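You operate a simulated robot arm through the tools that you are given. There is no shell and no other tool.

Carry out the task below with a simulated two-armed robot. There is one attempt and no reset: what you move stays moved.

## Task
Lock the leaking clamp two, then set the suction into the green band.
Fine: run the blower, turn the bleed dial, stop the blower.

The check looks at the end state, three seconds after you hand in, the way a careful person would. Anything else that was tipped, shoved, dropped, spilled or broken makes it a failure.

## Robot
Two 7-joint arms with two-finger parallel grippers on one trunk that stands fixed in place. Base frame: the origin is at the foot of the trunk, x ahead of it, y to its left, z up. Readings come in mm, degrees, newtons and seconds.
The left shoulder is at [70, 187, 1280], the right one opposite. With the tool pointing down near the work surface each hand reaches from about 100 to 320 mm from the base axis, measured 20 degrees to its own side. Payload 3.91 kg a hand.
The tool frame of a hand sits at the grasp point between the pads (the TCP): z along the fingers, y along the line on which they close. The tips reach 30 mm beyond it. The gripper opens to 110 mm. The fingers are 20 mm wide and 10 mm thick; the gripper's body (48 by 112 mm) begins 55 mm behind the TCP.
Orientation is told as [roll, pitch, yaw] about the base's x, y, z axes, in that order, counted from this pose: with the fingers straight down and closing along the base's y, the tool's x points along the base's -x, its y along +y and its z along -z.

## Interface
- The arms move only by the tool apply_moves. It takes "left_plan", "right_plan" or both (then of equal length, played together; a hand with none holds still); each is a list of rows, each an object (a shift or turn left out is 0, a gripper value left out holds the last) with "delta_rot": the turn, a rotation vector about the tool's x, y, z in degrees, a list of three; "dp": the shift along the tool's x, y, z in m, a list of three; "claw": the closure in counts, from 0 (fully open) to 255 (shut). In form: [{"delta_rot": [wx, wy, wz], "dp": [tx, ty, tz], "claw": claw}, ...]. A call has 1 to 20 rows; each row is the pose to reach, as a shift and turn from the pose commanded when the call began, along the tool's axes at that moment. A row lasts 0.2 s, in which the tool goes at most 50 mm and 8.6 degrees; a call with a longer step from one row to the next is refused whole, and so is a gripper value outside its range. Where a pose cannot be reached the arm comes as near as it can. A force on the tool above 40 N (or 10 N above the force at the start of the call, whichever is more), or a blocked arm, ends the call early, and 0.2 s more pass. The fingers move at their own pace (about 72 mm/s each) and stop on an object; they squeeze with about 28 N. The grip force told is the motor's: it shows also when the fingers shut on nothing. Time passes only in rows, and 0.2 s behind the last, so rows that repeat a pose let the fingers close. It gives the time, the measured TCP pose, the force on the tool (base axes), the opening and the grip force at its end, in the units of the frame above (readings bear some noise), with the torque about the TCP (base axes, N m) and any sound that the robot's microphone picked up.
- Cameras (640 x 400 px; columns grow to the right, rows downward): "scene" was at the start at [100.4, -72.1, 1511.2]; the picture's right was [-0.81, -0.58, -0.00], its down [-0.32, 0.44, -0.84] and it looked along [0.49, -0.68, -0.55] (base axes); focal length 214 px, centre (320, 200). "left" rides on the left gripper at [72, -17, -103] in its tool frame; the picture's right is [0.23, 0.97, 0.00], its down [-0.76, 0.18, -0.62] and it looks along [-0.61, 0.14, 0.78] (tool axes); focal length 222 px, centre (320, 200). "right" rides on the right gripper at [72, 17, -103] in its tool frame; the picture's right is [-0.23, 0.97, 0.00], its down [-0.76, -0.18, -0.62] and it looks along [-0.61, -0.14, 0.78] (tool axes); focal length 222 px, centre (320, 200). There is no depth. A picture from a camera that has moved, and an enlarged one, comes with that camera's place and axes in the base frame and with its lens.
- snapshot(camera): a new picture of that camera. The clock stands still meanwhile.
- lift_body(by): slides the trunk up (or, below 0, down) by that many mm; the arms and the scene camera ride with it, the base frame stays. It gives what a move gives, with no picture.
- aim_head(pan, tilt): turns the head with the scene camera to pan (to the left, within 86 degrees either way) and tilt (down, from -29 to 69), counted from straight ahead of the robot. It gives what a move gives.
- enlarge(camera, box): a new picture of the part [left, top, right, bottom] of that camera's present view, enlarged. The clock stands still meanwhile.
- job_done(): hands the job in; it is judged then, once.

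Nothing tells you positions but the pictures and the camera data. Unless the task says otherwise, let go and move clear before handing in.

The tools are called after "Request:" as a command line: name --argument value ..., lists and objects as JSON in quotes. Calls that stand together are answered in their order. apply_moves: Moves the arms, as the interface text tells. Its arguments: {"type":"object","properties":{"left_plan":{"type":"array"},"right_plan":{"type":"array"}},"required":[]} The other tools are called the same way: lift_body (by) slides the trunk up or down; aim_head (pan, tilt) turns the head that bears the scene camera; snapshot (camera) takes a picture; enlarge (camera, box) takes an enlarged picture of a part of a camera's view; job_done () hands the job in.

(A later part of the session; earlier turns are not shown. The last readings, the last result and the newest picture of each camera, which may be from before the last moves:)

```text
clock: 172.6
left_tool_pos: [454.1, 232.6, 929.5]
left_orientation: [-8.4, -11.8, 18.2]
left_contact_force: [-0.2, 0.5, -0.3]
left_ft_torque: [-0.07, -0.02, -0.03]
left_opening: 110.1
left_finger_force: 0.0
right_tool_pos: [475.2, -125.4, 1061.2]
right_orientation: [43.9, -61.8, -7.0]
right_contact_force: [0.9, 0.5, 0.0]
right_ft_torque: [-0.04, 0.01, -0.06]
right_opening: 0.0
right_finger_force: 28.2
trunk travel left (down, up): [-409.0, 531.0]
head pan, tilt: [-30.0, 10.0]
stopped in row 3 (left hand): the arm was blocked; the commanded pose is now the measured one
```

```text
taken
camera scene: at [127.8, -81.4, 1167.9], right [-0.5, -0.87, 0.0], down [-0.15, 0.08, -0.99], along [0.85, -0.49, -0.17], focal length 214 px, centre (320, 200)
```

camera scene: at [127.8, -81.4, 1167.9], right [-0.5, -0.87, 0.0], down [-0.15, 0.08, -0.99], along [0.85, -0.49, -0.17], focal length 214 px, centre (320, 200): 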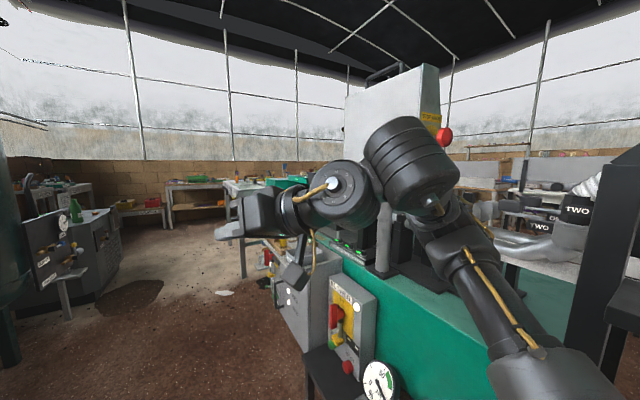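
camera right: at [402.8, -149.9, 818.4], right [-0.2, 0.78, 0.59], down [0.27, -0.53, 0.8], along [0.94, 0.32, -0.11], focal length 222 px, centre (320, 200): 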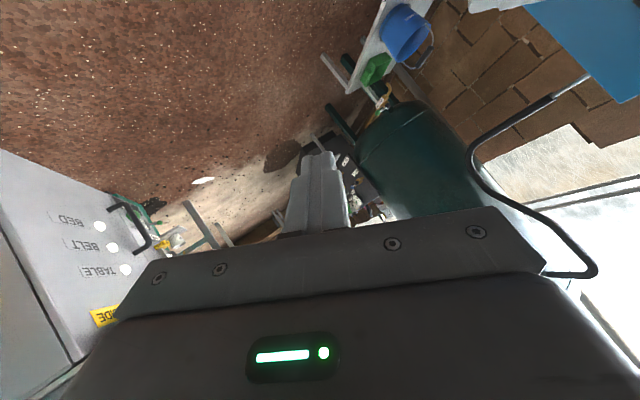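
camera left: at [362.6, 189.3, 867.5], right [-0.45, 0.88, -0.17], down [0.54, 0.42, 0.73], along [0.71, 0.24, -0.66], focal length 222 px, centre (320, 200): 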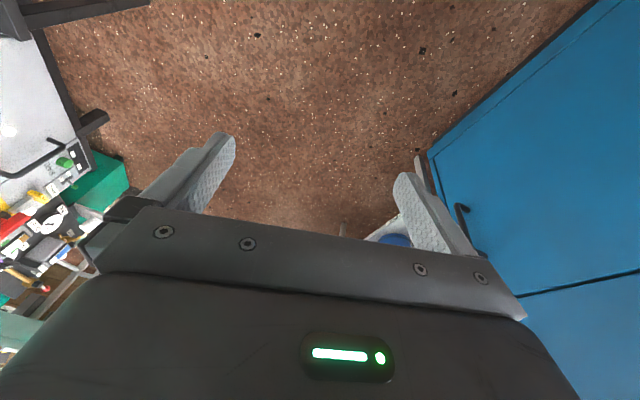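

Request:
apply_moves --right_plan '[{"dp": [-0.0029, -0.0394, -0.0304]}, {"dp": [-0.0057, -0.0788, -0.0608]}, {"dp": [-0.0086, -0.1182, -0.0912]}, {"dp": [-0.0115, -0.1576, -0.1216]}, {"dp": [-0.0115, -0.1576, -0.1216]}]' --left_plan '[{"dp": [0, -0.045, 0]}, {"dp": [0, -0.06, 0]}, {"dp": [0, -0.07, 0]}, {"dp": [0, -0.08, 0]}, {"dp": [0, -0.08, 0]}]'

Request:
snapshot --camera "scene"

```text
clock: 173.1
left_tool_pos: [465.8, 227.1, 936.2]
left_orientation: [-8.5, -11.9, 18.4]
left_contact_force: [0.8, 1.5, -0.5]
left_ft_torque: [-0.16, 0.03, -0.01]
left_opening: 110.0
left_finger_force: 0.1
right_tool_pos: [478.4, -123.4, 1059.8]
right_orientation: [42.7, -61.4, -6.3]
right_contact_force: [-0.2, 1.3, 0.8]
right_ft_torque: [-0.05, 0.02, -0.05]
right_opening: 0.0
right_finger_force: 28.2
trunk travel left (down, up): [-409.0, 531.0]
head pan, tilt: [-30.0, 10.0]
stopped in row 2 (right hand): the arm was blocked; the commanded pose is now the measured one
```

```text
taken
camera scene: at [129.1, -80.5, 1167.6], right [-0.5, -0.87, 0.0], down [-0.15, 0.08, -0.99], along [0.85, -0.49, -0.17], focal length 214 px, centre (320, 200)
```

scene: 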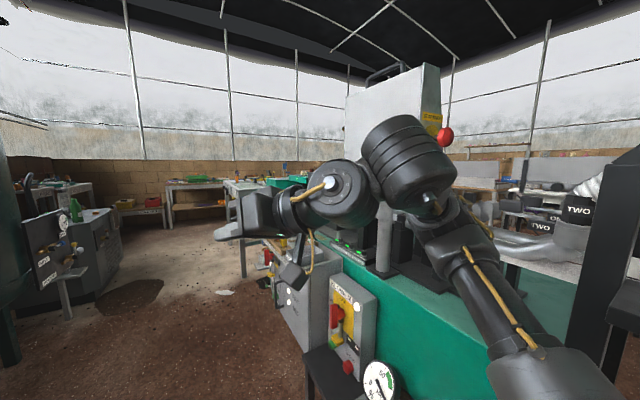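

Request:
apply_moves --right_plan '[{"dp": [-0.0235, -0.026, 0.0357]}, {"dp": [-0.047, -0.052, 0.0714]}, {"dp": [-0.0705, -0.078, 0.1071]}, {"dp": [-0.094, -0.104, 0.1428]}]' --left_plan '[{"dp": [0, -0.04, 0]}, {"dp": [0, -0.04, 0]}, {"dp": [0, -0.04, 0]}, {"dp": [0, -0.04, 0]}]'

```text
clock: 173.7
left_tool_pos: [476.0, 225.5, 937.3]
left_orientation: [-8.7, -11.9, 19.2]
left_contact_force: [0.9, -0.6, -0.8]
left_ft_torque: [-0.04, 0.1, -0.01]
left_opening: 109.8
left_finger_force: 0.0
right_tool_pos: [592.8, -123.8, 1044.4]
right_orientation: [40.9, -63.0, -10.2]
right_contact_force: [-2.4, 13.3, 4.1]
right_ft_torque: [-0.48, 0.19, -0.96]
right_opening: 0.3
right_finger_force: 28.0
trunk travel left (down, up): [-409.0, 531.0]
head pan, tilt: [-30.0, 10.0]
stopped in row 2 (left hand): the arm was blocked; the commanded pose is now the measured one
```

Request:
apply_moves --right_plan '[{"dp": [-0.004, -0.0422, -0.0262]}, {"dp": [-0.008, -0.0844, -0.0524]}, {"dp": [-0.012, -0.1266, -0.0786]}, {"dp": [-0.016, -0.1688, -0.1048]}]' --left_plan '[{"dp": [0, -0.04, 0]}, {"dp": [0, -0.04, 0]}, {"dp": [0, -0.04, 0]}, {"dp": [0, -0.04, 0]}]'

Request:
snapshot --camera "scene"

```text
clock: 174.2
left_tool_pos: [480.8, 224.2, 941.1]
left_orientation: [-9.0, -12.3, 19.9]
left_contact_force: [4.3, 0.1, -2.8]
left_ft_torque: [0.01, 0.22, 0.03]
left_opening: 109.7
left_finger_force: 0.1
right_tool_pos: [590.5, -109.4, 1051.2]
right_orientation: [39.9, -62.7, -8.0]
right_contact_force: [8.8, 35.2, 5.8]
right_ft_torque: [-0.93, 0.55, -1.69]
right_opening: 0.0
right_finger_force: 28.0
trunk travel left (down, up): [-409.0, 531.0]
head pan, tilt: [-30.0, 10.0]
stopped in row 2 (right hand): the arm was blocked; the commanded pose is now the measured one
```

```text
taken
camera scene: at [131.1, -83.0, 1166.9], right [-0.5, -0.87, 0.0], down [-0.15, 0.08, -0.98], along [0.85, -0.49, -0.17], focal length 214 px, centre (320, 200)
```

scene: 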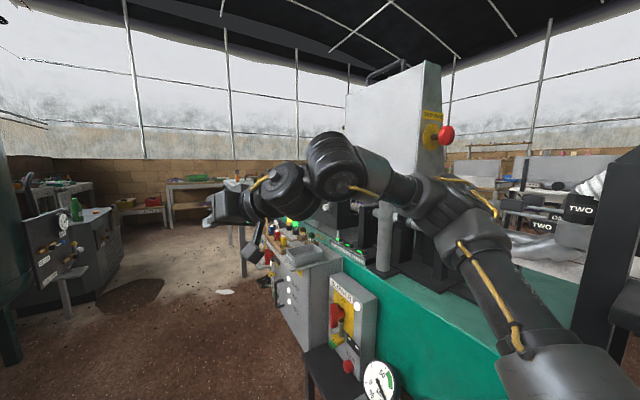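

Request:
apply_moves --right_plan '[{"delta_rot": [-7.1, 2.35, -2.8], "dp": [-0.0032, -0.0415, -0.0268]}, {"delta_rot": [-14.2, 4.7, -5.6], "dp": [-0.0064, -0.083, -0.0536]}, {"delta_rot": [-14.2, 4.7, -5.6], "dp": [-0.0096, -0.1245, -0.0804]}, {"delta_rot": [-14.2, 4.7, -5.6], "dp": [-0.0128, -0.166, -0.1072]}]' --left_plan '[{"dp": [0, -0.04, 0]}, {"dp": [0, -0.04, 0]}, {"dp": [0, -0.04, 0]}, {"dp": [0, -0.04, 0]}]'

Request:
snapshot --camera "scene"

```text
clock: 174.8
left_tool_pos: [488.8, 224.3, 945.9]
left_orientation: [-9.7, -12.6, 20.6]
left_contact_force: [0.6, 1.9, -0.7]
left_ft_torque: [-0.12, 0.01, -0.05]
left_opening: 109.9
left_finger_force: 0.0
right_tool_pos: [573.5, -116.7, 1059.8]
right_orientation: [42.0, -61.3, 8.4]
right_contact_force: [-0.3, 0.7, -0.3]
right_ft_torque: [-0.03, 0.02, -0.08]
right_opening: 0.0
right_finger_force: 27.5
trunk travel left (down, up): [-409.0, 531.0]
head pan, tilt: [-30.0, 10.0]
stopped in row 3 (left hand): the arm was blocked; the commanded pose is now the measured one
```

```text
taken
camera scene: at [131.0, -80.3, 1167.4], right [-0.5, -0.87, 0.01], down [-0.15, 0.08, -0.98], along [0.85, -0.49, -0.17], focal length 214 px, centre (320, 200)
```

scene: 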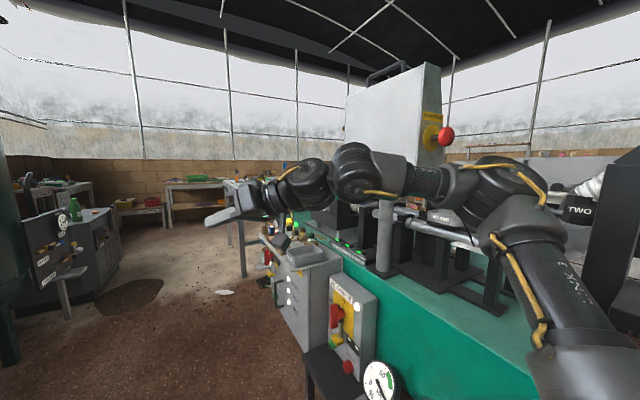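

The right arm's upper part has come free: its wrist moved outward to about [420, -329]. I'll unwind its hand while continuing outward.

Request:
apply_moves --right_plan '[{"delta_rot": [7.65, 1.92, 2.88], "dp": [0.0112, -0.0448, -0.012]}, {"delta_rot": [15.3, 3.84, 5.76], "dp": [0.0237, -0.0885, -0.0288]}, {"delta_rot": [22.95, 5.76, 8.64], "dp": [0.0379, -0.1304, -0.051]}, {"delta_rot": [30.6, 7.68, 11.5], "dp": [0.0533, -0.1683, -0.0778]}]' --left_plan '[{"dp": [0, -0.04, 0]}, {"dp": [0, -0.04, 0]}, {"dp": [0, -0.04, 0]}, {"dp": [0, -0.04, 0]}]'

Request:
snapshot --camera "scene"

```text
clock: 175.8
left_tool_pos: [505.3, 190.9, 957.9]
left_orientation: [-8.5, -12.1, 17.8]
left_contact_force: [0.4, -0.1, 0.2]
left_ft_torque: [-0.02, -0.03, 0.0]
left_opening: 109.9
left_finger_force: 0.0
right_tool_pos: [620.8, -298.3, 985.0]
right_orientation: [20.2, -48.9, -2.5]
right_contact_force: [-0.2, 0.2, -0.8]
right_ft_torque: [-0.02, 0.02, -0.04]
right_opening: 0.3
right_finger_force: 27.7
trunk travel left (down, up): [-409.0, 531.0]
head pan, tilt: [-30.0, 10.0]
```

```text
taken
camera scene: at [128.9, -85.3, 1167.7], right [-0.5, -0.87, 0.0], down [-0.15, 0.09, -0.98], along [0.85, -0.49, -0.17], focal length 214 px, centre (320, 200)
```

scene: 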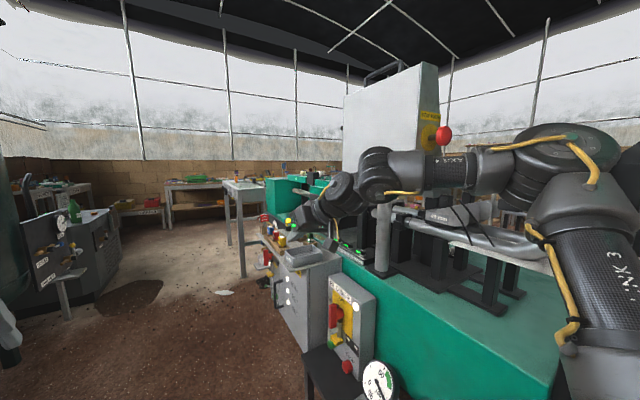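

Both arms now track properly again. I'll take the right hand to a safe transit pose in front of the panel, at moderate speed.

Request:
apply_moves --right_plan '[{"delta_rot": [2.9, 0.72, 1.04], "dp": [0.009, -0.0142, 0.0065]}, {"delta_rot": [5.8, 1.44, 2.08], "dp": [0.018, -0.0285, 0.013]}, {"delta_rot": [8.7, 2.16, 3.12], "dp": [0.0269, -0.0427, 0.0195]}, {"delta_rot": [11.6, 2.88, 4.16], "dp": [0.0359, -0.0569, 0.026]}, {"delta_rot": [14.5, 3.6, 5.2], "dp": [0.0449, -0.0712, 0.0325]}, {"delta_rot": [17.3, 4.32, 6.24], "dp": [0.0539, -0.0854, 0.0389]}, {"delta_rot": [20.2, 5.04, 7.28], "dp": [0.0629, -0.0996, 0.0454]}, {"delta_rot": [23.1, 5.76, 8.32], "dp": [0.0718, -0.1138, 0.0519]}, {"delta_rot": [26.0, 6.48, 9.36], "dp": [0.0808, -0.1281, 0.0584]}, {"delta_rot": [28.9, 7.2, 10.4], "dp": [0.0898, -0.1423, 0.0649]}, {"delta_rot": [28.9, 7.2, 10.4], "dp": [0.0898, -0.1423, 0.0649]}]'

Request:
aim_head --pan -55 --tilt 20

Request:
snapshot --camera "scene"

```text
clock: 178.2
left_tool_pos: [505.0, 188.3, 959.3]
left_orientation: [-8.6, -12.3, 17.8]
left_contact_force: [0.6, 0.2, 0.3]
left_ft_torque: [0.03, -0.04, 0.02]
left_opening: 110.0
left_finger_force: 0.1
right_tool_pos: [638.4, -409.3, 845.6]
right_orientation: [0.2, -40.0, -15.1]
right_contact_force: [0.7, -0.1, -0.8]
right_ft_torque: [0.0, 0.04, 0.02]
right_opening: 0.3
right_finger_force: 27.7
trunk travel left (down, up): [-409.0, 531.0]
head pan, tilt: [-30.0, 10.0]
```

```text
clock: 179.1
left_tool_pos: [505.4, 188.8, 959.2]
left_orientation: [-8.4, -12.3, 17.8]
left_contact_force: [-0.3, 0.1, 0.7]
left_ft_torque: [0.0, 0.0, -0.01]
left_opening: 110.0
left_finger_force: 0.2
right_tool_pos: [638.5, -410.3, 845.5]
right_orientation: [0.1, -40.1, -14.9]
right_contact_force: [0.0, -0.4, 0.4]
right_ft_torque: [0.0, 0.0, -0.02]
right_opening: 0.2
right_finger_force: 28.1
trunk travel left (down, up): [-409.0, 531.0]
head pan, tilt: [-55.0, 20.0]
```

```text
taken
camera scene: at [102.1, -116.3, 1151.3], right [-0.82, -0.57, 0.0], down [-0.2, 0.28, -0.94], along [0.54, -0.77, -0.34], focal length 214 px, centre (320, 200)
```

scene: 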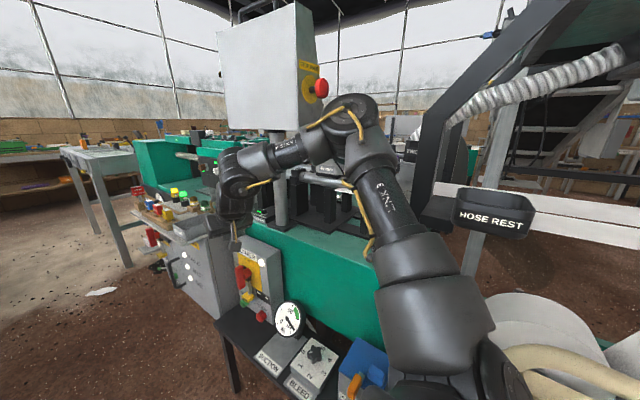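

Everything is back to normal. I'll also bring the left hand back to its usual waiting place, then check the whole scene.

Request:
apply_moves --left_plan '[{"delta_rot": [-0.6, 1.2, 1.5], "dp": [0.0142, -0.0136, 0]}, {"delta_rot": [-1.2, 2.4, 3.0], "dp": [0.0285, -0.0272, 0]}, {"delta_rot": [-1.7, 3.7, 4.6], "dp": [0.0427, -0.0408, 0]}, {"delta_rot": [-2.3, 4.9, 6.1], "dp": [0.0569, -0.0544, 0]}, {"delta_rot": [-2.9, 6.1, 7.6], "dp": [0.0711, -0.068, 0]}, {"delta_rot": [-3.5, 7.4, 9.2], "dp": [0.0854, -0.0816, 0]}, {"delta_rot": [-4.1, 8.6, 10.7], "dp": [0.0996, -0.0952, 0]}, {"delta_rot": [-4.7, 9.8, 12.2], "dp": [0.1138, -0.1088, -0.001]}, {"delta_rot": [-5.2, 11.0, 13.7], "dp": [0.128, -0.1224, -0.001]}, {"delta_rot": [-5.8, 12.3, 15.3], "dp": [0.1423, -0.136, -0.001]}, {"delta_rot": [-6.4, 13.5, 16.8], "dp": [0.1565, -0.1496, -0.001]}, {"delta_rot": [-6.4, 13.5, 16.8], "dp": [0.1565, -0.1496, -0.001]}]'

Request:
aim_head --pan -50 --tilt 35

Request:
snapshot --camera "scene"

Request:
enlarge --camera "scene" --box '[220, 190, 400, 370]'

Request:
enlarge --camera "scene" --box '[360, 60, 560, 200]'

```text
clock: 179.5
left_tool_pos: [489.3, 210.1, 950.1]
left_orientation: [-8.9, -11.7, 18.9]
left_contact_force: [0.3, 1.1, -0.5]
left_ft_torque: [-0.09, 0.02, -0.02]
left_opening: 110.1
left_finger_force: 0.0
right_tool_pos: [639.6, -363.7, 845.6]
right_orientation: [-0.4, -40.0, -14.5]
right_contact_force: [0.3, 1.4, 0.3]
right_ft_torque: [-0.05, -0.01, -0.07]
right_opening: 0.0
right_finger_force: 28.0
trunk travel left (down, up): [-409.0, 531.0]
head pan, tilt: [-55.0, 20.0]
stopped in row 2 (left hand): the arm was blocked; the commanded pose is now the measured one
```

```text
clock: 180.3
left_tool_pos: [490.5, 201.6, 954.0]
left_orientation: [-8.4, -11.8, 18.4]
left_contact_force: [-0.5, 0.2, 0.0]
left_ft_torque: [-0.02, -0.02, -0.02]
left_opening: 109.9
left_finger_force: 0.0
right_tool_pos: [637.5, -369.9, 845.2]
right_orientation: [0.1, -40.1, -15.0]
right_contact_force: [-0.1, 0.2, -0.6]
right_ft_torque: [-0.01, 0.0, 0.02]
right_opening: 0.0
right_finger_force: 28.2
trunk travel left (down, up): [-409.0, 531.0]
head pan, tilt: [-50.0, 35.0]
```

```text
taken
camera scene: at [105.2, -108.7, 1127.5], right [-0.77, -0.64, 0.0], down [-0.37, 0.44, -0.82], along [0.53, -0.63, -0.57], focal length 214 px, centre (320, 200)
```

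scene: 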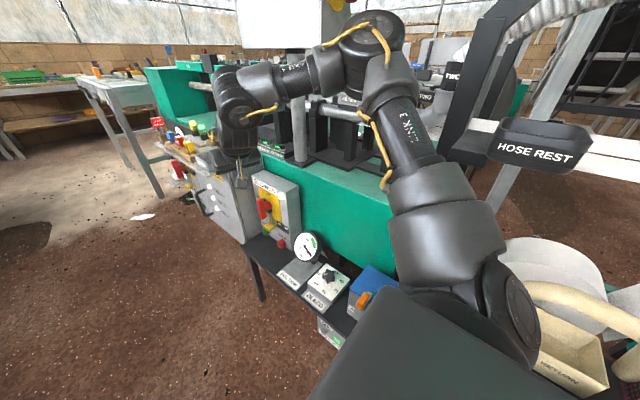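

```text
2.22 times, centred on (310, 280) of scene
camera zoom: at [105.2, -108.7, 1127.5], right [-0.77, -0.64, 0.0], down [-0.37, 0.44, -0.82], along [0.53, -0.63, -0.57], focal length 477 px, centre (342, 22)
```

zoom: 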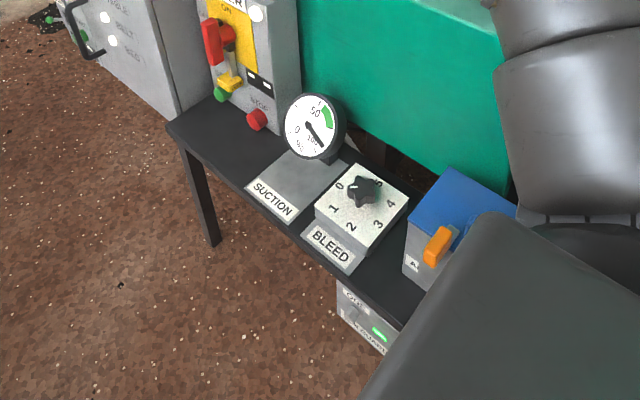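

```text
2.86 times, centred on (460, 130) of scene
camera zoom: at [105.2, -108.7, 1127.5], right [-0.77, -0.64, 0.0], down [-0.37, 0.44, -0.82], along [0.53, -0.63, -0.57], focal length 613 px, centre (-80, 400)
```

zoom: 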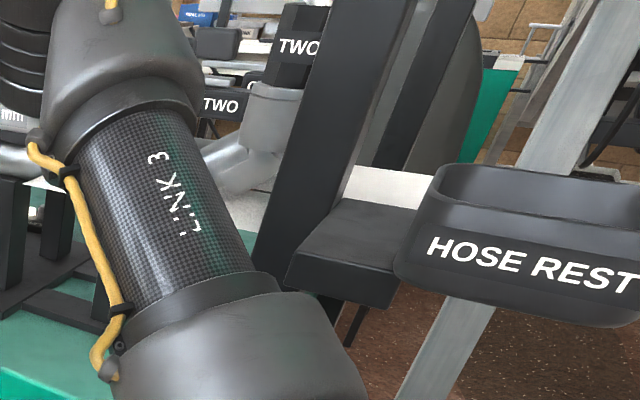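

A left-arm command makes the whole-body solution shift the right hand by 40 mm, so I'll leave the left arm where it is and use only the right. With the right elbow well forward, I'll now lower the trunk for the dial.

Request:
lift_body --by -140

Request:
lift_body --by -140

Request:
snapshot --camera "scene"

Request:
snapshot --camera "right"

```text
clock: 180.6
left_tool_pos: [484.3, 237.0, 942.4]
left_orientation: [-9.9, -12.7, 22.1]
left_contact_force: [0.9, 1.1, -0.8]
left_ft_torque: [-0.08, 0.09, 0.0]
left_opening: 110.0
left_finger_force: 0.0
right_tool_pos: [642.1, -324.8, 841.0]
right_orientation: [-0.5, -40.0, -14.5]
right_contact_force: [0.8, -0.6, -1.4]
right_ft_torque: [-0.06, 0.01, -0.02]
right_opening: 0.3
right_finger_force: 27.9
trunk travel left (down, up): [-407.0, 533.0]
head pan, tilt: [-50.0, 35.0]
stopped: the arm was blocked; the commanded pose is now the measured one
```

```text
clock: 180.9
left_tool_pos: [474.8, 257.2, 935.4]
left_orientation: [-10.9, -13.8, 25.0]
left_contact_force: [0.4, 0.5, -1.1]
left_ft_torque: [-0.06, 0.0, 0.0]
left_opening: 110.0
left_finger_force: 0.1
right_tool_pos: [634.8, -299.6, 837.3]
right_orientation: [2.7, -40.4, -14.8]
right_contact_force: [0.5, -0.1, 0.8]
right_ft_torque: [-0.03, 0.01, -0.03]
right_opening: 0.0
right_finger_force: 28.1
trunk travel left (down, up): [-404.0, 536.0]
head pan, tilt: [-50.0, 35.0]
stopped: the arm was blocked; the commanded pose is now the measured one
```

```text
taken
camera scene: at [105.5, -105.5, 1122.8], right [-0.77, -0.64, 0.0], down [-0.37, 0.44, -0.82], along [0.53, -0.63, -0.57], focal length 214 px, centre (320, 200)
```

scene: 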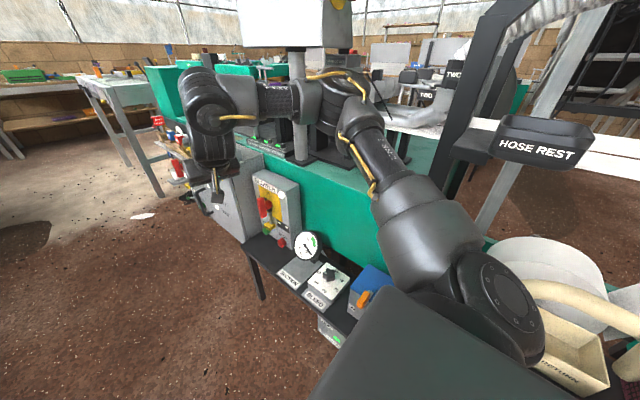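

```text
taken
camera right: at [518.8, -257.4, 869.9], right [0.39, 0.9, 0.18], down [0.12, -0.25, 0.96], along [0.91, -0.35, -0.21], focal length 222 px, centre (320, 200)
```

right: 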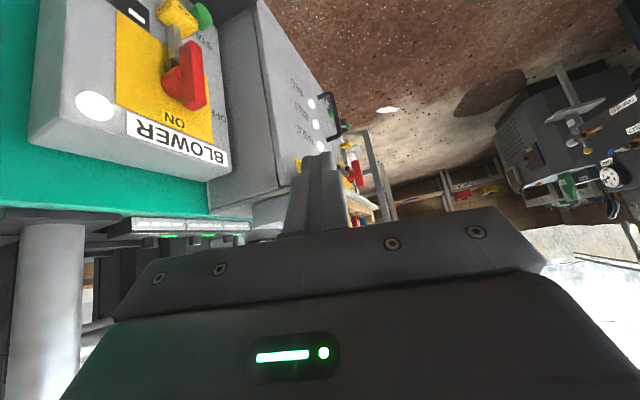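

Request:
apply_moves --left_plan '[{"dp": [0, -0.04, 0]}, {"dp": [0, -0.04, 0]}]' --right_plan '[{"dp": [0.003, -0.038, 0.0105]}, {"dp": [0.003, -0.038, 0.0105]}]'

```text
clock: 181.3
left_tool_pos: [474.9, 272.2, 935.7]
left_orientation: [-11.7, -14.5, 27.5]
left_contact_force: [0.1, 0.0, -0.7]
left_ft_torque: [-0.03, 0.02, -0.02]
left_opening: 109.8
left_finger_force: 0.1
right_tool_pos: [633.1, -286.7, 835.1]
right_orientation: [4.6, -40.6, -14.2]
right_contact_force: [0.4, 0.3, 0.4]
right_ft_torque: [-0.02, 0.01, 0.0]
right_opening: 0.2
right_finger_force: 28.0
trunk travel left (down, up): [-404.0, 536.0]
head pan, tilt: [-50.0, 35.0]
stopped in row 1 (right hand): the arm was blocked; the commanded pose is now the measured one
```

Request:
aim_head --pan -45 --tilt 35

Request:
apply_moves --left_plan '[{"dp": [-0.016, -0.034, 0.004]}, {"dp": [-0.016, -0.034, 0.004]}, {"dp": [-0.016, -0.034, 0.004]}]' --right_plan '[{"dp": [0.004, -0.038, 0.009]}, {"dp": [0.004, -0.038, 0.009]}, {"dp": [0.004, -0.038, 0.009]}]'

```text
clock: 181.9
left_tool_pos: [477.2, 270.5, 935.3]
left_orientation: [-11.6, -14.5, 27.3]
left_contact_force: [-0.5, 0.5, 0.0]
left_ft_torque: [-0.02, 0.02, -0.03]
left_opening: 109.9
left_finger_force: 0.1
right_tool_pos: [633.4, -287.9, 833.8]
right_orientation: [4.5, -40.6, -14.3]
right_contact_force: [0.4, 0.3, 0.9]
right_ft_torque: [0.0, -0.02, 0.05]
right_opening: 0.3
right_finger_force: 28.1
trunk travel left (down, up): [-404.0, 536.0]
head pan, tilt: [-45.0, 35.0]
```

```text
clock: 182.4
left_tool_pos: [497.0, 282.1, 935.7]
left_orientation: [-12.7, -15.1, 30.3]
left_contact_force: [-0.2, 0.5, -1.2]
left_ft_torque: [-0.06, 0.02, -0.04]
left_opening: 110.0
left_finger_force: 0.1
right_tool_pos: [631.2, -279.6, 829.8]
right_orientation: [4.5, -40.8, -13.1]
right_contact_force: [0.0, 0.7, 0.5]
right_ft_torque: [-0.01, 0.03, -0.06]
right_opening: 0.1
right_finger_force: 28.0
trunk travel left (down, up): [-404.0, 536.0]
head pan, tilt: [-45.0, 35.0]
stopped in row 2 (right hand): the arm was blocked; the commanded pose is now the measured one
```

Request:
apply_moves --left_plan '[{"dp": [0.0219, -0.0392, 0.0028]}, {"dp": [0.0438, -0.0784, 0.0056]}, {"dp": [0.0657, -0.1176, 0.0084]}, {"dp": [0.0657, -0.1176, 0.0084]}]' --right_plan '[{"dp": [-0.0077, -0.0442, 0.0032]}, {"dp": [-0.0154, -0.0884, 0.0064]}, {"dp": [-0.0225, -0.1285, 0.0093]}, {"dp": [-0.0225, -0.1285, 0.0093]}]'

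```text
clock: 182.8
left_tool_pos: [494.9, 277.2, 935.6]
left_orientation: [-12.6, -15.1, 29.6]
left_contact_force: [-0.4, 1.0, -1.9]
left_ft_torque: [-0.07, -0.03, 0.0]
left_opening: 109.8
left_finger_force: 0.1
right_tool_pos: [630.6, -283.2, 831.5]
right_orientation: [3.5, -40.6, -12.7]
right_contact_force: [0.5, 0.8, 0.9]
right_ft_torque: [-0.06, 0.01, -0.03]
right_opening: 0.0
right_finger_force: 28.0
trunk travel left (down, up): [-404.0, 536.0]
head pan, tilt: [-45.0, 35.0]
stopped in row 2 (right hand): the arm was blocked; the commanded pose is now the measured one
```

Request:
snapshot --camera "scene"

```text
taken
camera scene: at [110.8, -97.7, 1123.0], right [-0.71, -0.71, 0.0], down [-0.41, 0.4, -0.82], along [0.58, -0.58, -0.57], focal length 214 px, centre (320, 200)
```

scene: 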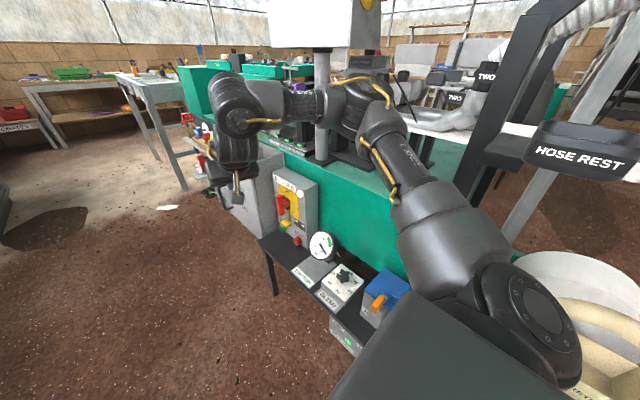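

Request:
aim_head --pan -44 --tilt 35

Request:
aim_head --pan -45 --tilt 35

Request:
enlarge --camera "scene" --box '[250, 200, 410, 360]'

Request:
apply_moves --right_plan '[{"dp": [0, 0, 0]}]'

Request:
aim_head --pan -44 --tilt 35

```text
clock: 183.5
left_tool_pos: [495.4, 273.5, 937.1]
left_orientation: [-12.3, -15.2, 29.3]
left_contact_force: [0.4, 0.8, -0.2]
left_ft_torque: [-0.02, 0.02, -0.05]
left_opening: 110.0
left_finger_force: 0.0
right_tool_pos: [629.7, -289.2, 830.9]
right_orientation: [3.6, -40.5, -13.2]
right_contact_force: [-0.8, 0.1, 0.1]
right_ft_torque: [0.0, 0.02, -0.02]
right_opening: 0.0
right_finger_force: 27.7
trunk travel left (down, up): [-404.0, 536.0]
head pan, tilt: [-44.0, 35.0]
```

```text
clock: 184.1
left_tool_pos: [497.1, 272.6, 937.4]
left_orientation: [-12.3, -15.2, 29.2]
left_contact_force: [0.4, 0.6, 1.4]
left_ft_torque: [-0.01, 0.01, 0.03]
left_opening: 109.9
left_finger_force: 0.1
right_tool_pos: [630.7, -289.1, 830.5]
right_orientation: [3.7, -40.5, -13.3]
right_contact_force: [0.4, 0.1, -0.6]
right_ft_torque: [-0.02, 0.01, 0.0]
right_opening: 0.0
right_finger_force: 28.6
trunk travel left (down, up): [-404.0, 536.0]
head pan, tilt: [-45.0, 35.0]
```

```text
2.50 times, centred on (330, 280) of scene
camera zoom: at [111.0, -102.5, 1122.9], right [-0.71, -0.71, 0.0], down [-0.41, 0.41, -0.82], along [0.58, -0.58, -0.57], focal length 536 px, centre (295, 0)
```

zoom: 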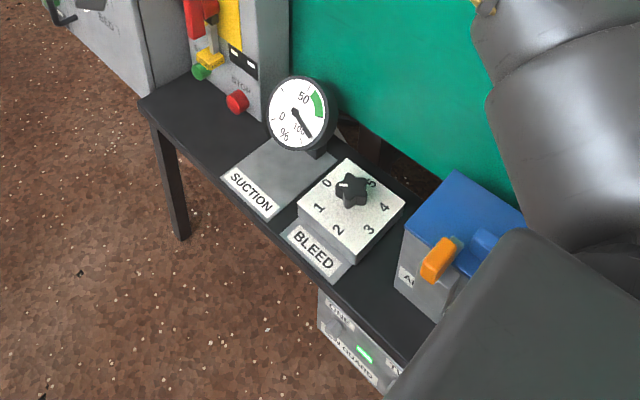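

```text
clock: 184.5
left_tool_pos: [495.6, 271.0, 937.8]
left_orientation: [-12.2, -15.2, 29.3]
left_contact_force: [0.0, -0.9, 0.3]
left_ft_torque: [0.01, 0.0, 0.03]
left_opening: 109.6
left_finger_force: 0.0
right_tool_pos: [630.6, -290.4, 831.9]
right_orientation: [3.6, -40.4, -13.3]
right_contact_force: [0.0, -0.3, -0.1]
right_ft_torque: [-0.04, 0.0, 0.04]
right_opening: 0.0
right_finger_force: 28.1
trunk travel left (down, up): [-404.0, 536.0]
head pan, tilt: [-45.0, 35.0]
```

```text
clock: 185.1
left_tool_pos: [497.1, 271.4, 937.2]
left_orientation: [-12.1, -15.3, 29.2]
left_contact_force: [0.2, 0.3, 0.9]
left_ft_torque: [0.0, -0.02, -0.02]
left_opening: 109.9
left_finger_force: 0.1
right_tool_pos: [630.0, -289.3, 831.2]
right_orientation: [3.6, -40.6, -13.3]
right_contact_force: [-0.4, -0.7, 0.6]
right_ft_torque: [0.01, 0.0, 0.01]
right_opening: 0.1
right_finger_force: 28.2
trunk travel left (down, up): [-404.0, 536.0]
head pan, tilt: [-44.0, 35.0]
```

The hold is clean now. I'll move the right hand gently to the transit pose, right arm only.

Request:
apply_moves --right_plan '[{"delta_rot": [-0.4, 0, 0.15], "dp": [-0.001, -0.006, 0.0005]}, {"delta_rot": [-0.8, 0, 0.3], "dp": [-0.002, -0.0135, 0.001]}, {"delta_rot": [-1.2, 0, 0.45], "dp": [-0.0035, -0.0225, 0.0015]}, {"delta_rot": [-1.6, 0, 0.6], "dp": [-0.005, -0.0325, 0.002]}, {"delta_rot": [-2.0, 0, 0.75], "dp": [-0.007, -0.0425, 0.003]}, {"delta_rot": [-2.4, 0, 0.9], "dp": [-0.009, -0.0525, 0.004]}, {"delta_rot": [-2.8, 0, 1.05], "dp": [-0.011, -0.0625, 0.0045]}, {"delta_rot": [-3.2, 0, 1.2], "dp": [-0.0125, -0.0715, 0.005]}, {"delta_rot": [-3.6, 0, 1.35], "dp": [-0.0135, -0.078, 0.0055]}, {"delta_rot": [-3.6, 0, 1.5], "dp": [-0.014, -0.082, 0.006]}, {"delta_rot": [-3.6, 0, 1.5], "dp": [-0.014, -0.082, 0.006]}]'

```text
clock: 185.7
left_tool_pos: [488.5, 301.1, 931.0]
left_orientation: [-13.6, -16.1, 32.8]
left_contact_force: [-0.2, 1.1, -0.2]
left_ft_torque: [-0.1, -0.03, -0.03]
left_opening: 110.0
left_finger_force: 0.0
right_tool_pos: [624.8, -270.1, 836.1]
right_orientation: [5.6, -40.6, -12.4]
right_contact_force: [-1.0, -1.0, -2.2]
right_ft_torque: [0.01, -0.19, 0.04]
right_opening: 0.0
right_finger_force: 27.9
trunk travel left (down, up): [-404.0, 536.0]
head pan, tilt: [-44.0, 35.0]
stopped in row 2 (right hand): the arm was blocked; the commanded pose is now the measured one
```

Request:
apply_moves --left_plan '[{"delta_rot": [-1.84, 4.18, 6.56], "dp": [0.0057, -0.0452, 0.0092]}, {"delta_rot": [-3.7, 8.4, 13.1], "dp": [0.0114, -0.0904, 0.0184]}, {"delta_rot": [-5.5, 12.5, 19.7], "dp": [0.0171, -0.1356, 0.0276]}, {"delta_rot": [-7.4, 16.7, 26.2], "dp": [0.0228, -0.1808, 0.0368]}]' --right_plan '[{"delta_rot": [-5.2, 0.6, -6.0], "dp": [-0.0073, -0.0444, 0.002]}, {"delta_rot": [-10.4, 1.2, -12.0], "dp": [-0.0146, -0.0888, 0.004]}, {"delta_rot": [-10.4, 1.2, -12.0], "dp": [-0.0219, -0.1332, 0.006]}, {"delta_rot": [-10.4, 1.2, -12.0], "dp": [-0.0292, -0.1776, 0.008]}]'

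Request:
snapshot --camera "scene"

```text
clock: 186.1
left_tool_pos: [493.2, 273.7, 921.9]
left_orientation: [-10.6, -14.3, 28.4]
left_contact_force: [-0.3, 1.4, -0.2]
left_ft_torque: [-0.07, -0.04, -0.07]
left_opening: 109.9
left_finger_force: 0.1
left hand out of reach, approached as far as the arm can: row 1, 2
right_tool_pos: [617.2, -262.2, 829.4]
right_orientation: [2.0, -39.0, -4.5]
right_contact_force: [-3.2, -0.6, 1.8]
right_ft_torque: [0.04, -0.15, 0.03]
right_opening: 0.0
right_finger_force: 28.5
trunk travel left (down, up): [-404.0, 536.0]
head pan, tilt: [-44.0, 35.0]
stopped in row 2 (right hand): the arm was blocked; the commanded pose is now the measured one
```

```text
taken
camera scene: at [110.6, -100.6, 1122.8], right [-0.69, -0.72, 0.0], down [-0.41, 0.4, -0.82], along [0.59, -0.57, -0.57], focal length 214 px, centre (320, 200)
```

scene: 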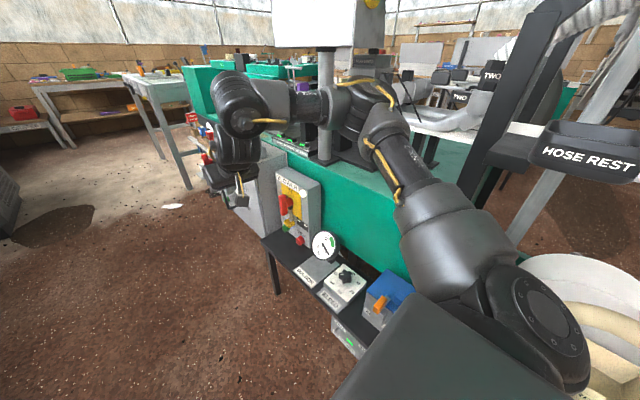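

Request:
apply_moves --left_plan '[{"delta_rot": [-1.5, 3.5, 5.6], "dp": [-0.015, -0.02, 0.015]}, {"delta_rot": [-3.0, 7.0, 11.2], "dp": [-0.03, -0.04, 0.03]}, {"delta_rot": [-4.5, 10.5, 16.8], "dp": [-0.045, -0.06, 0.045]}, {"delta_rot": [-6.0, 14.0, 22.4], "dp": [-0.06, -0.08, 0.06]}]'

```text
clock: 186.4
left_tool_pos: [491.6, 279.5, 910.4]
left_orientation: [-10.3, -14.6, 29.1]
left_contact_force: [-0.2, 0.2, -0.6]
left_ft_torque: [0.03, 0.0, 0.04]
left_opening: 109.9
left_finger_force: 0.0
left hand out of reach, approached as far as the arm can: row 1
right_tool_pos: [625.2, -234.5, 904.3]
right_orientation: [13.3, -48.1, -9.9]
right_contact_force: [-0.1, 0.8, -0.1]
right_ft_torque: [0.03, 0.03, 0.02]
right_opening: 0.0
right_finger_force: 28.0
trunk travel left (down, up): [-404.0, 536.0]
head pan, tilt: [-44.0, 35.0]
stopped in row 1 (right hand): the arm was blocked; the commanded pose is now the measured one
```

Request:
apply_moves --right_plan '[{"delta_rot": [-5.95, 1.23, -5.2], "dp": [-0.0055, -0.0474, -0.0049]}, {"delta_rot": [-11.9, 2.46, -10.4], "dp": [-0.011, -0.0948, -0.0098]}, {"delta_rot": [-11.9, 2.46, -10.4], "dp": [-0.0165, -0.1422, -0.0147]}, {"delta_rot": [-11.9, 2.46, -10.4], "dp": [-0.022, -0.1896, -0.0196]}]' --left_plan '[{"dp": [0, -0.04, 0]}, {"dp": [0, -0.04, 0]}, {"dp": [0, -0.04, 0]}, {"dp": [0, -0.04, 0]}]'

Request:
apply_moves --right_plan '[{"dp": [-0.0055, -0.0474, -0.0049]}, {"dp": [-0.011, -0.0948, -0.0098]}, {"dp": [-0.0165, -0.1422, -0.0147]}, {"dp": [-0.022, -0.1896, -0.0196]}]' --left_plan '[{"dp": [0, -0.04, 0]}, {"dp": [0, -0.04, 0]}, {"dp": [0, -0.04, 0]}, {"dp": [0, -0.04, 0]}]'

Request:
snapshot --camera "scene"

```text
clock: 187.1
left_tool_pos: [502.3, 288.0, 914.0]
left_orientation: [-11.1, -14.7, 30.6]
left_contact_force: [0.4, 1.3, -0.6]
left_ft_torque: [-0.13, -0.03, -0.01]
left_opening: 110.0
left_finger_force: 0.1
right_tool_pos: [627.2, -252.6, 885.8]
right_orientation: [10.0, -44.6, 4.7]
right_contact_force: [-0.7, -0.2, 0.5]
right_ft_torque: [-0.07, 0.01, -0.09]
right_opening: 0.0
right_finger_force: 27.4
trunk travel left (down, up): [-404.0, 536.0]
head pan, tilt: [-44.0, 35.0]
stopped in row 2 (left hand): the arm was blocked; the commanded pose is now the measured one
```

```text
clock: 187.7
left_tool_pos: [517.0, 291.6, 915.7]
left_orientation: [-11.9, -14.8, 32.1]
left_contact_force: [-0.3, 0.9, -0.4]
left_ft_torque: [-0.13, 0.02, -0.05]
left_opening: 110.1
left_finger_force: 0.1
right_tool_pos: [651.4, -303.7, 887.8]
right_orientation: [9.6, -44.5, 5.2]
right_contact_force: [-1.1, 0.7, 1.2]
right_ft_torque: [-0.11, 0.02, -0.08]
right_opening: 0.0
right_finger_force: 27.7
trunk travel left (down, up): [-404.0, 536.0]
head pan, tilt: [-44.0, 35.0]
stopped in row 3 (left hand): the arm was blocked; the commanded pose is now the measured one
```

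```text
taken
camera scene: at [112.0, -90.8, 1123.5], right [-0.69, -0.72, 0.01], down [-0.41, 0.39, -0.82], along [0.59, -0.57, -0.57], focal length 214 px, centre (320, 200)
```

scene: 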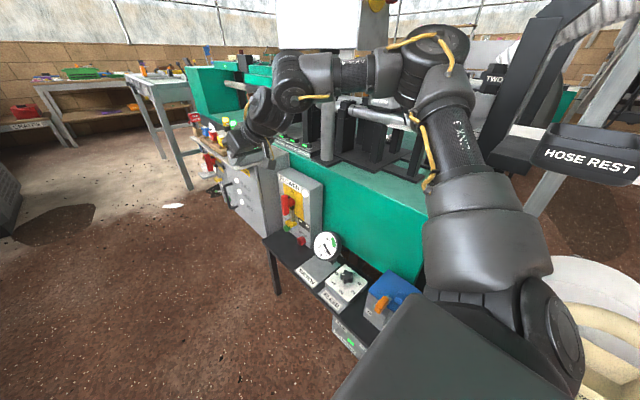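

The right arm is moving outward again and is back within its limits. I'll turn its hand to the transit orientation, right arm only.

Request:
apply_moves --right_plan '[{"delta_rot": [5.8, 0.8, 3.8], "dp": [0.0098, -0.0288, -0.0086]}, {"delta_rot": [11.6, 1.6, 7.7], "dp": [0.0195, -0.0575, -0.0171]}, {"delta_rot": [17.3, 2.4, 11.5], "dp": [0.0293, -0.0863, -0.0257]}, {"delta_rot": [23.1, 3.2, 15.3], "dp": [0.039, -0.115, -0.0342]}, {"delta_rot": [23.1, 3.2, 15.3], "dp": [0.039, -0.115, -0.0342]}]'

Request:
aim_head --pan -45 --tilt 35

Request:
snapshot --camera "scene"

```text
clock: 188.9
left_tool_pos: [518.8, 277.9, 919.7]
left_orientation: [-11.1, -15.3, 31.4]
left_contact_force: [0.5, -0.7, -0.7]
left_ft_torque: [0.01, -0.01, -0.02]
left_opening: 110.0
left_finger_force: 0.0
right_tool_pos: [621.5, -440.6, 868.0]
right_orientation: [0.8, -39.7, -16.0]
right_contact_force: [0.4, -0.2, 0.4]
right_ft_torque: [-0.02, -0.05, -0.02]
right_opening: 0.0
right_finger_force: 27.9
trunk travel left (down, up): [-404.0, 536.0]
head pan, tilt: [-44.0, 35.0]
```

```text
clock: 189.5
left_tool_pos: [518.9, 279.8, 920.1]
left_orientation: [-11.3, -15.3, 31.4]
left_contact_force: [-0.2, -0.1, -1.4]
left_ft_torque: [-0.01, -0.01, -0.02]
left_opening: 110.1
left_finger_force: 0.2
right_tool_pos: [621.9, -439.5, 866.4]
right_orientation: [0.8, -39.8, -15.9]
right_contact_force: [0.4, -0.1, -0.4]
right_ft_torque: [0.0, -0.02, -0.01]
right_opening: 0.2
right_finger_force: 27.9
trunk travel left (down, up): [-404.0, 536.0]
head pan, tilt: [-45.0, 35.0]
```

```text
taken
camera scene: at [110.9, -102.2, 1122.9], right [-0.71, -0.71, 0.0], down [-0.41, 0.41, -0.82], along [0.58, -0.58, -0.57], focal length 214 px, centre (320, 200)
```

scene: 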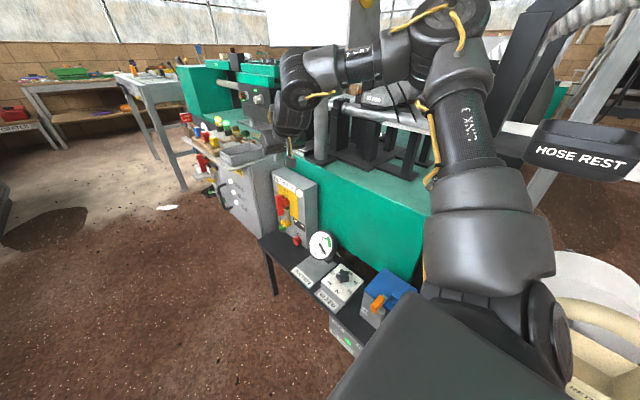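

Right hand is in its transit pose and tracking. Before lowering the trunk I'll check the left elbow's clearance to the blue unit.

Request:
aim_head --pan 50 --tilt 20

Request:
snapshot --camera "scene"

```text
clock: 191.2
left_tool_pos: [519.4, 279.3, 919.3]
left_orientation: [-11.3, -15.3, 31.4]
left_contact_force: [0.4, -0.6, 0.6]
left_ft_torque: [0.01, -0.02, 0.0]
left_opening: 109.9
left_finger_force: 0.1
right_tool_pos: [621.4, -438.4, 867.5]
right_orientation: [0.9, -39.8, -15.9]
right_contact_force: [0.1, 0.1, -0.1]
right_ft_torque: [0.01, -0.03, 0.01]
right_opening: 0.0
right_finger_force: 27.3
trunk travel left (down, up): [-404.0, 536.0]
head pan, tilt: [50.0, 20.0]
```

```text
taken
camera scene: at [108.6, 31.3, 1146.7], right [0.77, -0.64, 0.0], down [-0.22, -0.26, -0.94], along [0.6, 0.72, -0.34], focal length 214 px, centre (320, 200)
```

scene: 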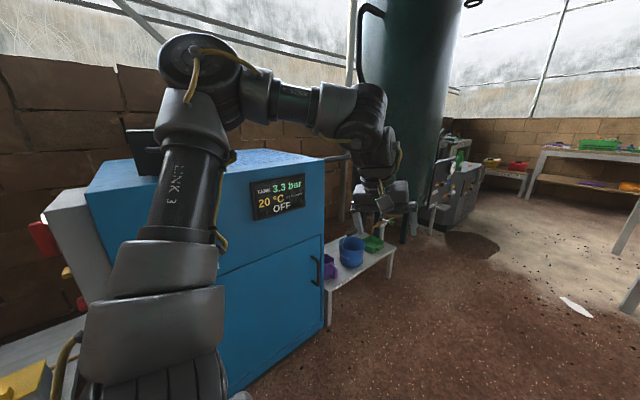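

The left elbow is at y ≈ 356, well clear. I'll lower the trunk now in two steps.

Request:
lift_body --by -130

```text
clock: 192.8
left_tool_pos: [519.5, 280.7, 791.1]
left_orientation: [-11.4, -15.3, 31.5]
left_contact_force: [-0.4, -0.9, 0.8]
left_ft_torque: [-0.04, 0.03, -0.01]
left_opening: 109.8
left_finger_force: 0.0
right_tool_pos: [621.3, -439.1, 737.5]
right_orientation: [0.8, -39.8, -15.9]
right_contact_force: [-0.8, 0.1, -0.9]
right_ft_torque: [-0.02, 0.01, 0.01]
right_opening: 0.2
right_finger_force: 27.9
trunk travel left (down, up): [-274.0, 666.0]
head pan, tilt: [50.0, 20.0]
```

Request:
lift_body --by -140

Request:
aim_head --pan -50 --tilt 30

Request:
snapshot --camera "scene"

Request:
snapshot --camera "right"

```text
clock: 194.5
left_tool_pos: [518.4, 280.5, 650.3]
left_orientation: [-11.3, -15.3, 31.4]
left_contact_force: [0.2, -0.6, -0.3]
left_ft_torque: [0.0, -0.01, 0.0]
left_opening: 110.1
left_finger_force: 0.1
right_tool_pos: [622.8, -439.7, 598.0]
right_orientation: [0.8, -39.8, -15.9]
right_contact_force: [0.1, -0.1, 0.4]
right_ft_torque: [-0.01, 0.01, 0.02]
right_opening: 0.1
right_finger_force: 28.0
trunk travel left (down, up): [-134.0, 806.0]
head pan, tilt: [50.0, 20.0]
```

```text
clock: 196.2
left_tool_pos: [519.1, 280.9, 649.4]
left_orientation: [-11.3, -15.2, 31.4]
left_contact_force: [0.3, -0.3, 0.3]
left_ft_torque: [0.01, 0.03, 0.01]
left_opening: 110.1
left_finger_force: 0.1
right_tool_pos: [621.4, -438.6, 596.6]
right_orientation: [0.8, -39.7, -15.9]
right_contact_force: [0.1, -0.3, -0.3]
right_ft_torque: [-0.02, -0.02, -0.02]
right_opening: 0.1
right_finger_force: 28.1
trunk travel left (down, up): [-134.0, 806.0]
head pan, tilt: [-50.0, 30.0]
```

```text
taken
camera scene: at [106.8, -109.3, 860.7], right [-0.77, -0.64, 0.0], down [-0.32, 0.38, -0.87], along [0.56, -0.66, -0.5], focal length 214 px, centre (320, 200)
```

scene: 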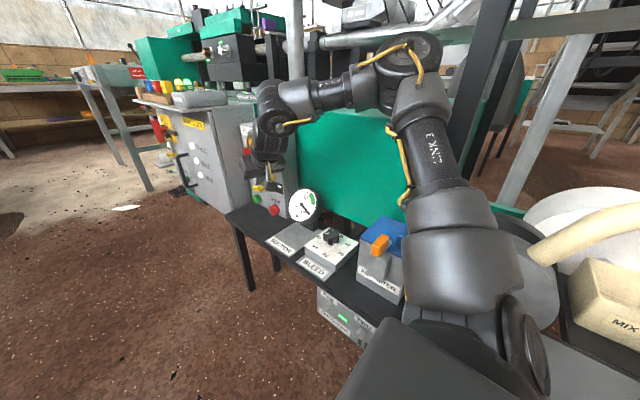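

```text
taken
camera right: at [507.9, -391.3, 630.1], right [0.43, 0.89, 0.16], down [0.13, -0.23, 0.96], along [0.9, -0.39, -0.21], focal length 222 px, centre (320, 200)
```

right: 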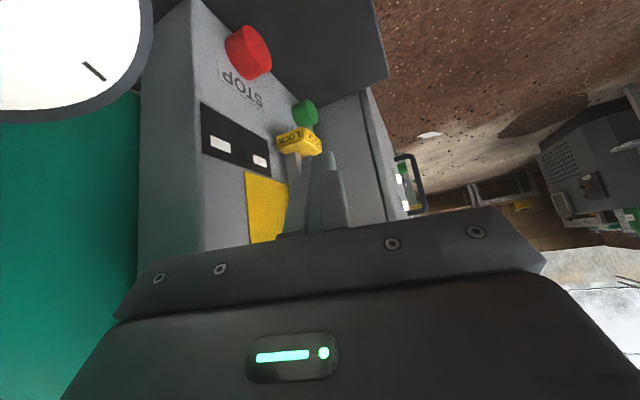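

The trunk is down at the working height and nothing shifted. I'll raise the hand a little, begin turning it fingers-down, then bring it over the dial above the gauge's top.

Request:
apply_moves --right_plan '[{"delta_rot": [1.2, 2.1, 1.4], "dp": [-0.0035, -0.0013, -0.0125]}, {"delta_rot": [2.5, 4.1, 2.9], "dp": [-0.007, -0.0027, -0.0253]}, {"delta_rot": [3.7, 6.2, 4.3], "dp": [-0.0105, -0.004, -0.038]}, {"delta_rot": [4.9, 8.2, 5.8], "dp": [-0.0172, -0.0055, -0.0507]}, {"delta_rot": [4.9, 8.2, 5.8], "dp": [-0.0172, -0.0055, -0.0507]}]'

```text
clock: 197.4
left_tool_pos: [519.0, 280.2, 650.0]
left_orientation: [-11.4, -15.2, 31.4]
left_contact_force: [0.7, 0.0, -0.1]
left_ft_torque: [-0.03, 0.0, -0.02]
left_opening: 109.8
left_finger_force: 0.0
right_tool_pos: [600.8, -439.8, 647.0]
right_orientation: [0.1, -31.5, -23.0]
right_contact_force: [-0.4, -0.3, 0.1]
right_ft_torque: [0.0, -0.01, 0.0]
right_opening: 0.0
right_finger_force: 27.7
trunk travel left (down, up): [-134.0, 806.0]
head pan, tilt: [-50.0, 30.0]
```

Request:
apply_moves --right_plan '[{"delta_rot": [1.3, 2.0, 1.5], "dp": [0.0136, -0.0101, -0.0077]}, {"delta_rot": [2.6, 4.1, 2.9], "dp": [0.0273, -0.0202, -0.0154]}, {"delta_rot": [3.9, 6.1, 4.4], "dp": [0.0409, -0.0303, -0.023]}, {"delta_rot": [5.2, 8.1, 5.8], "dp": [0.0546, -0.0403, -0.0307]}, {"delta_rot": [6.5, 10.2, 7.3], "dp": [0.0682, -0.0504, -0.0384]}, {"delta_rot": [7.8, 12.2, 8.8], "dp": [0.0819, -0.0605, -0.0461]}, {"delta_rot": [9.0, 14.2, 10.2], "dp": [0.0955, -0.0706, -0.0537]}, {"delta_rot": [10.3, 16.3, 11.7], "dp": [0.1091, -0.0807, -0.0614]}, {"delta_rot": [11.6, 18.3, 13.1], "dp": [0.1228, -0.0908, -0.0691]}, {"delta_rot": [12.9, 20.3, 14.6], "dp": [0.1364, -0.1008, -0.0768]}, {"delta_rot": [14.2, 22.4, 16.0], "dp": [0.1501, -0.1109, -0.0844]}, {"delta_rot": [15.5, 24.4, 17.5], "dp": [0.1637, -0.121, -0.0921]}, {"delta_rot": [15.5, 24.4, 17.5], "dp": [0.1637, -0.121, -0.0921]}]'

Request:
snapshot --camera "right"

Request:
snapshot --camera "scene"

```text
clock: 198.7
left_tool_pos: [508.1, 322.0, 639.0]
left_orientation: [-13.3, -15.6, 35.7]
left_contact_force: [0.6, -0.3, -1.7]
left_ft_torque: [-0.01, -0.02, -0.01]
left_opening: 109.9
left_finger_force: 0.0
right_tool_pos: [555.4, -394.6, 627.4]
right_orientation: [8.9, -22.5, -29.9]
right_contact_force: [0.6, -2.2, -0.6]
right_ft_torque: [0.05, 0.09, 0.01]
right_opening: 0.2
right_finger_force: 27.8
trunk travel left (down, up): [-134.0, 806.0]
head pan, tilt: [-50.0, 30.0]
stopped in row 5 (right hand): the arm was blocked; the commanded pose is now the measured one
```

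```text
taken
camera right: at [462.4, -342.1, 696.1], right [0.61, 0.76, 0.23], down [0.28, -0.48, 0.83], along [0.74, -0.45, -0.5], focal length 222 px, centre (320, 200)
```

right: 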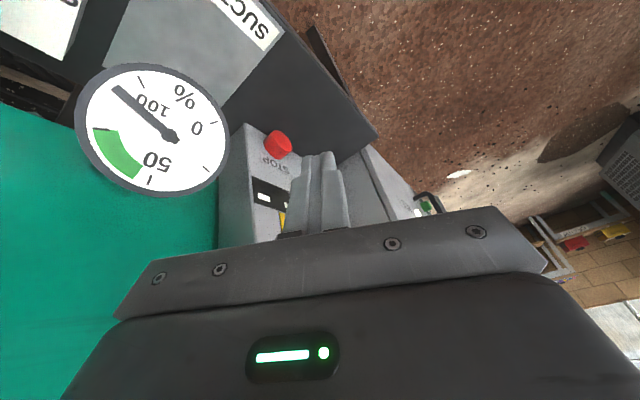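

```text
taken
camera scene: at [105.1, -90.1, 864.6], right [-0.76, -0.64, 0.01], down [-0.32, 0.36, -0.87], along [0.56, -0.67, -0.48], focal length 214 px, centre (320, 200)
```

scene: 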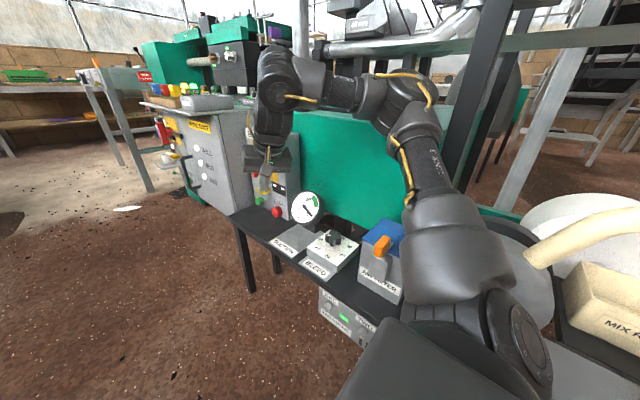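

Request:
aim_head --pan -51 --tilt 30

Request:
snapshot --camera "scene"

Request:
enlarge --camera "scene" --box '[340, 40, 540, 240]'

```text
clock: 199.3
left_tool_pos: [512.9, 314.0, 638.5]
left_orientation: [-12.9, -15.7, 34.7]
left_contact_force: [-0.3, -0.2, 0.2]
left_ft_torque: [0.06, -0.02, 0.02]
left_opening: 110.1
left_finger_force: 0.1
right_tool_pos: [552.7, -397.3, 629.8]
right_orientation: [9.7, -22.3, -29.2]
right_contact_force: [-0.2, -0.7, 0.5]
right_ft_torque: [0.04, -0.05, 0.02]
right_opening: 0.0
right_finger_force: 28.2
trunk travel left (down, up): [-134.0, 806.0]
head pan, tilt: [-51.0, 30.0]
```

```text
taken
camera scene: at [108.1, -76.4, 866.7], right [-0.77, -0.63, 0.03], down [-0.32, 0.35, -0.88], along [0.55, -0.69, -0.47], focal length 214 px, centre (320, 200)
```

scene: 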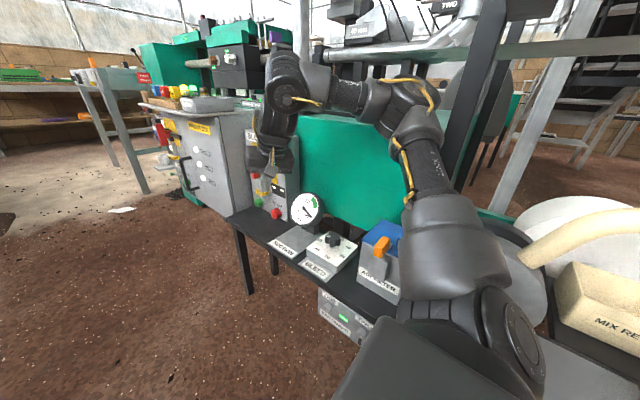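

```text
2.00 times, centred on (440, 140) of scene
camera zoom: at [108.1, -76.4, 866.7], right [-0.77, -0.63, 0.03], down [-0.32, 0.35, -0.88], along [0.55, -0.69, -0.47], focal length 429 px, centre (80, 320)
```

zoom: 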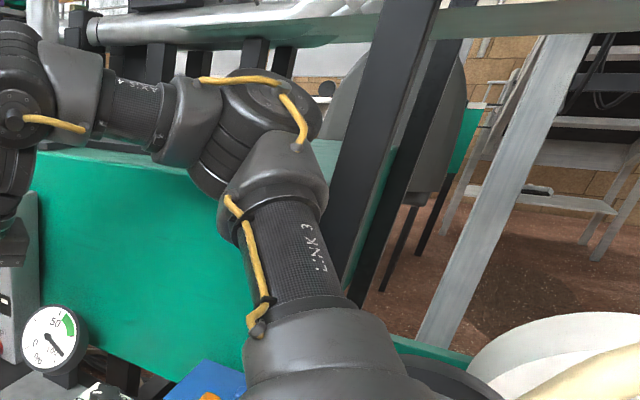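

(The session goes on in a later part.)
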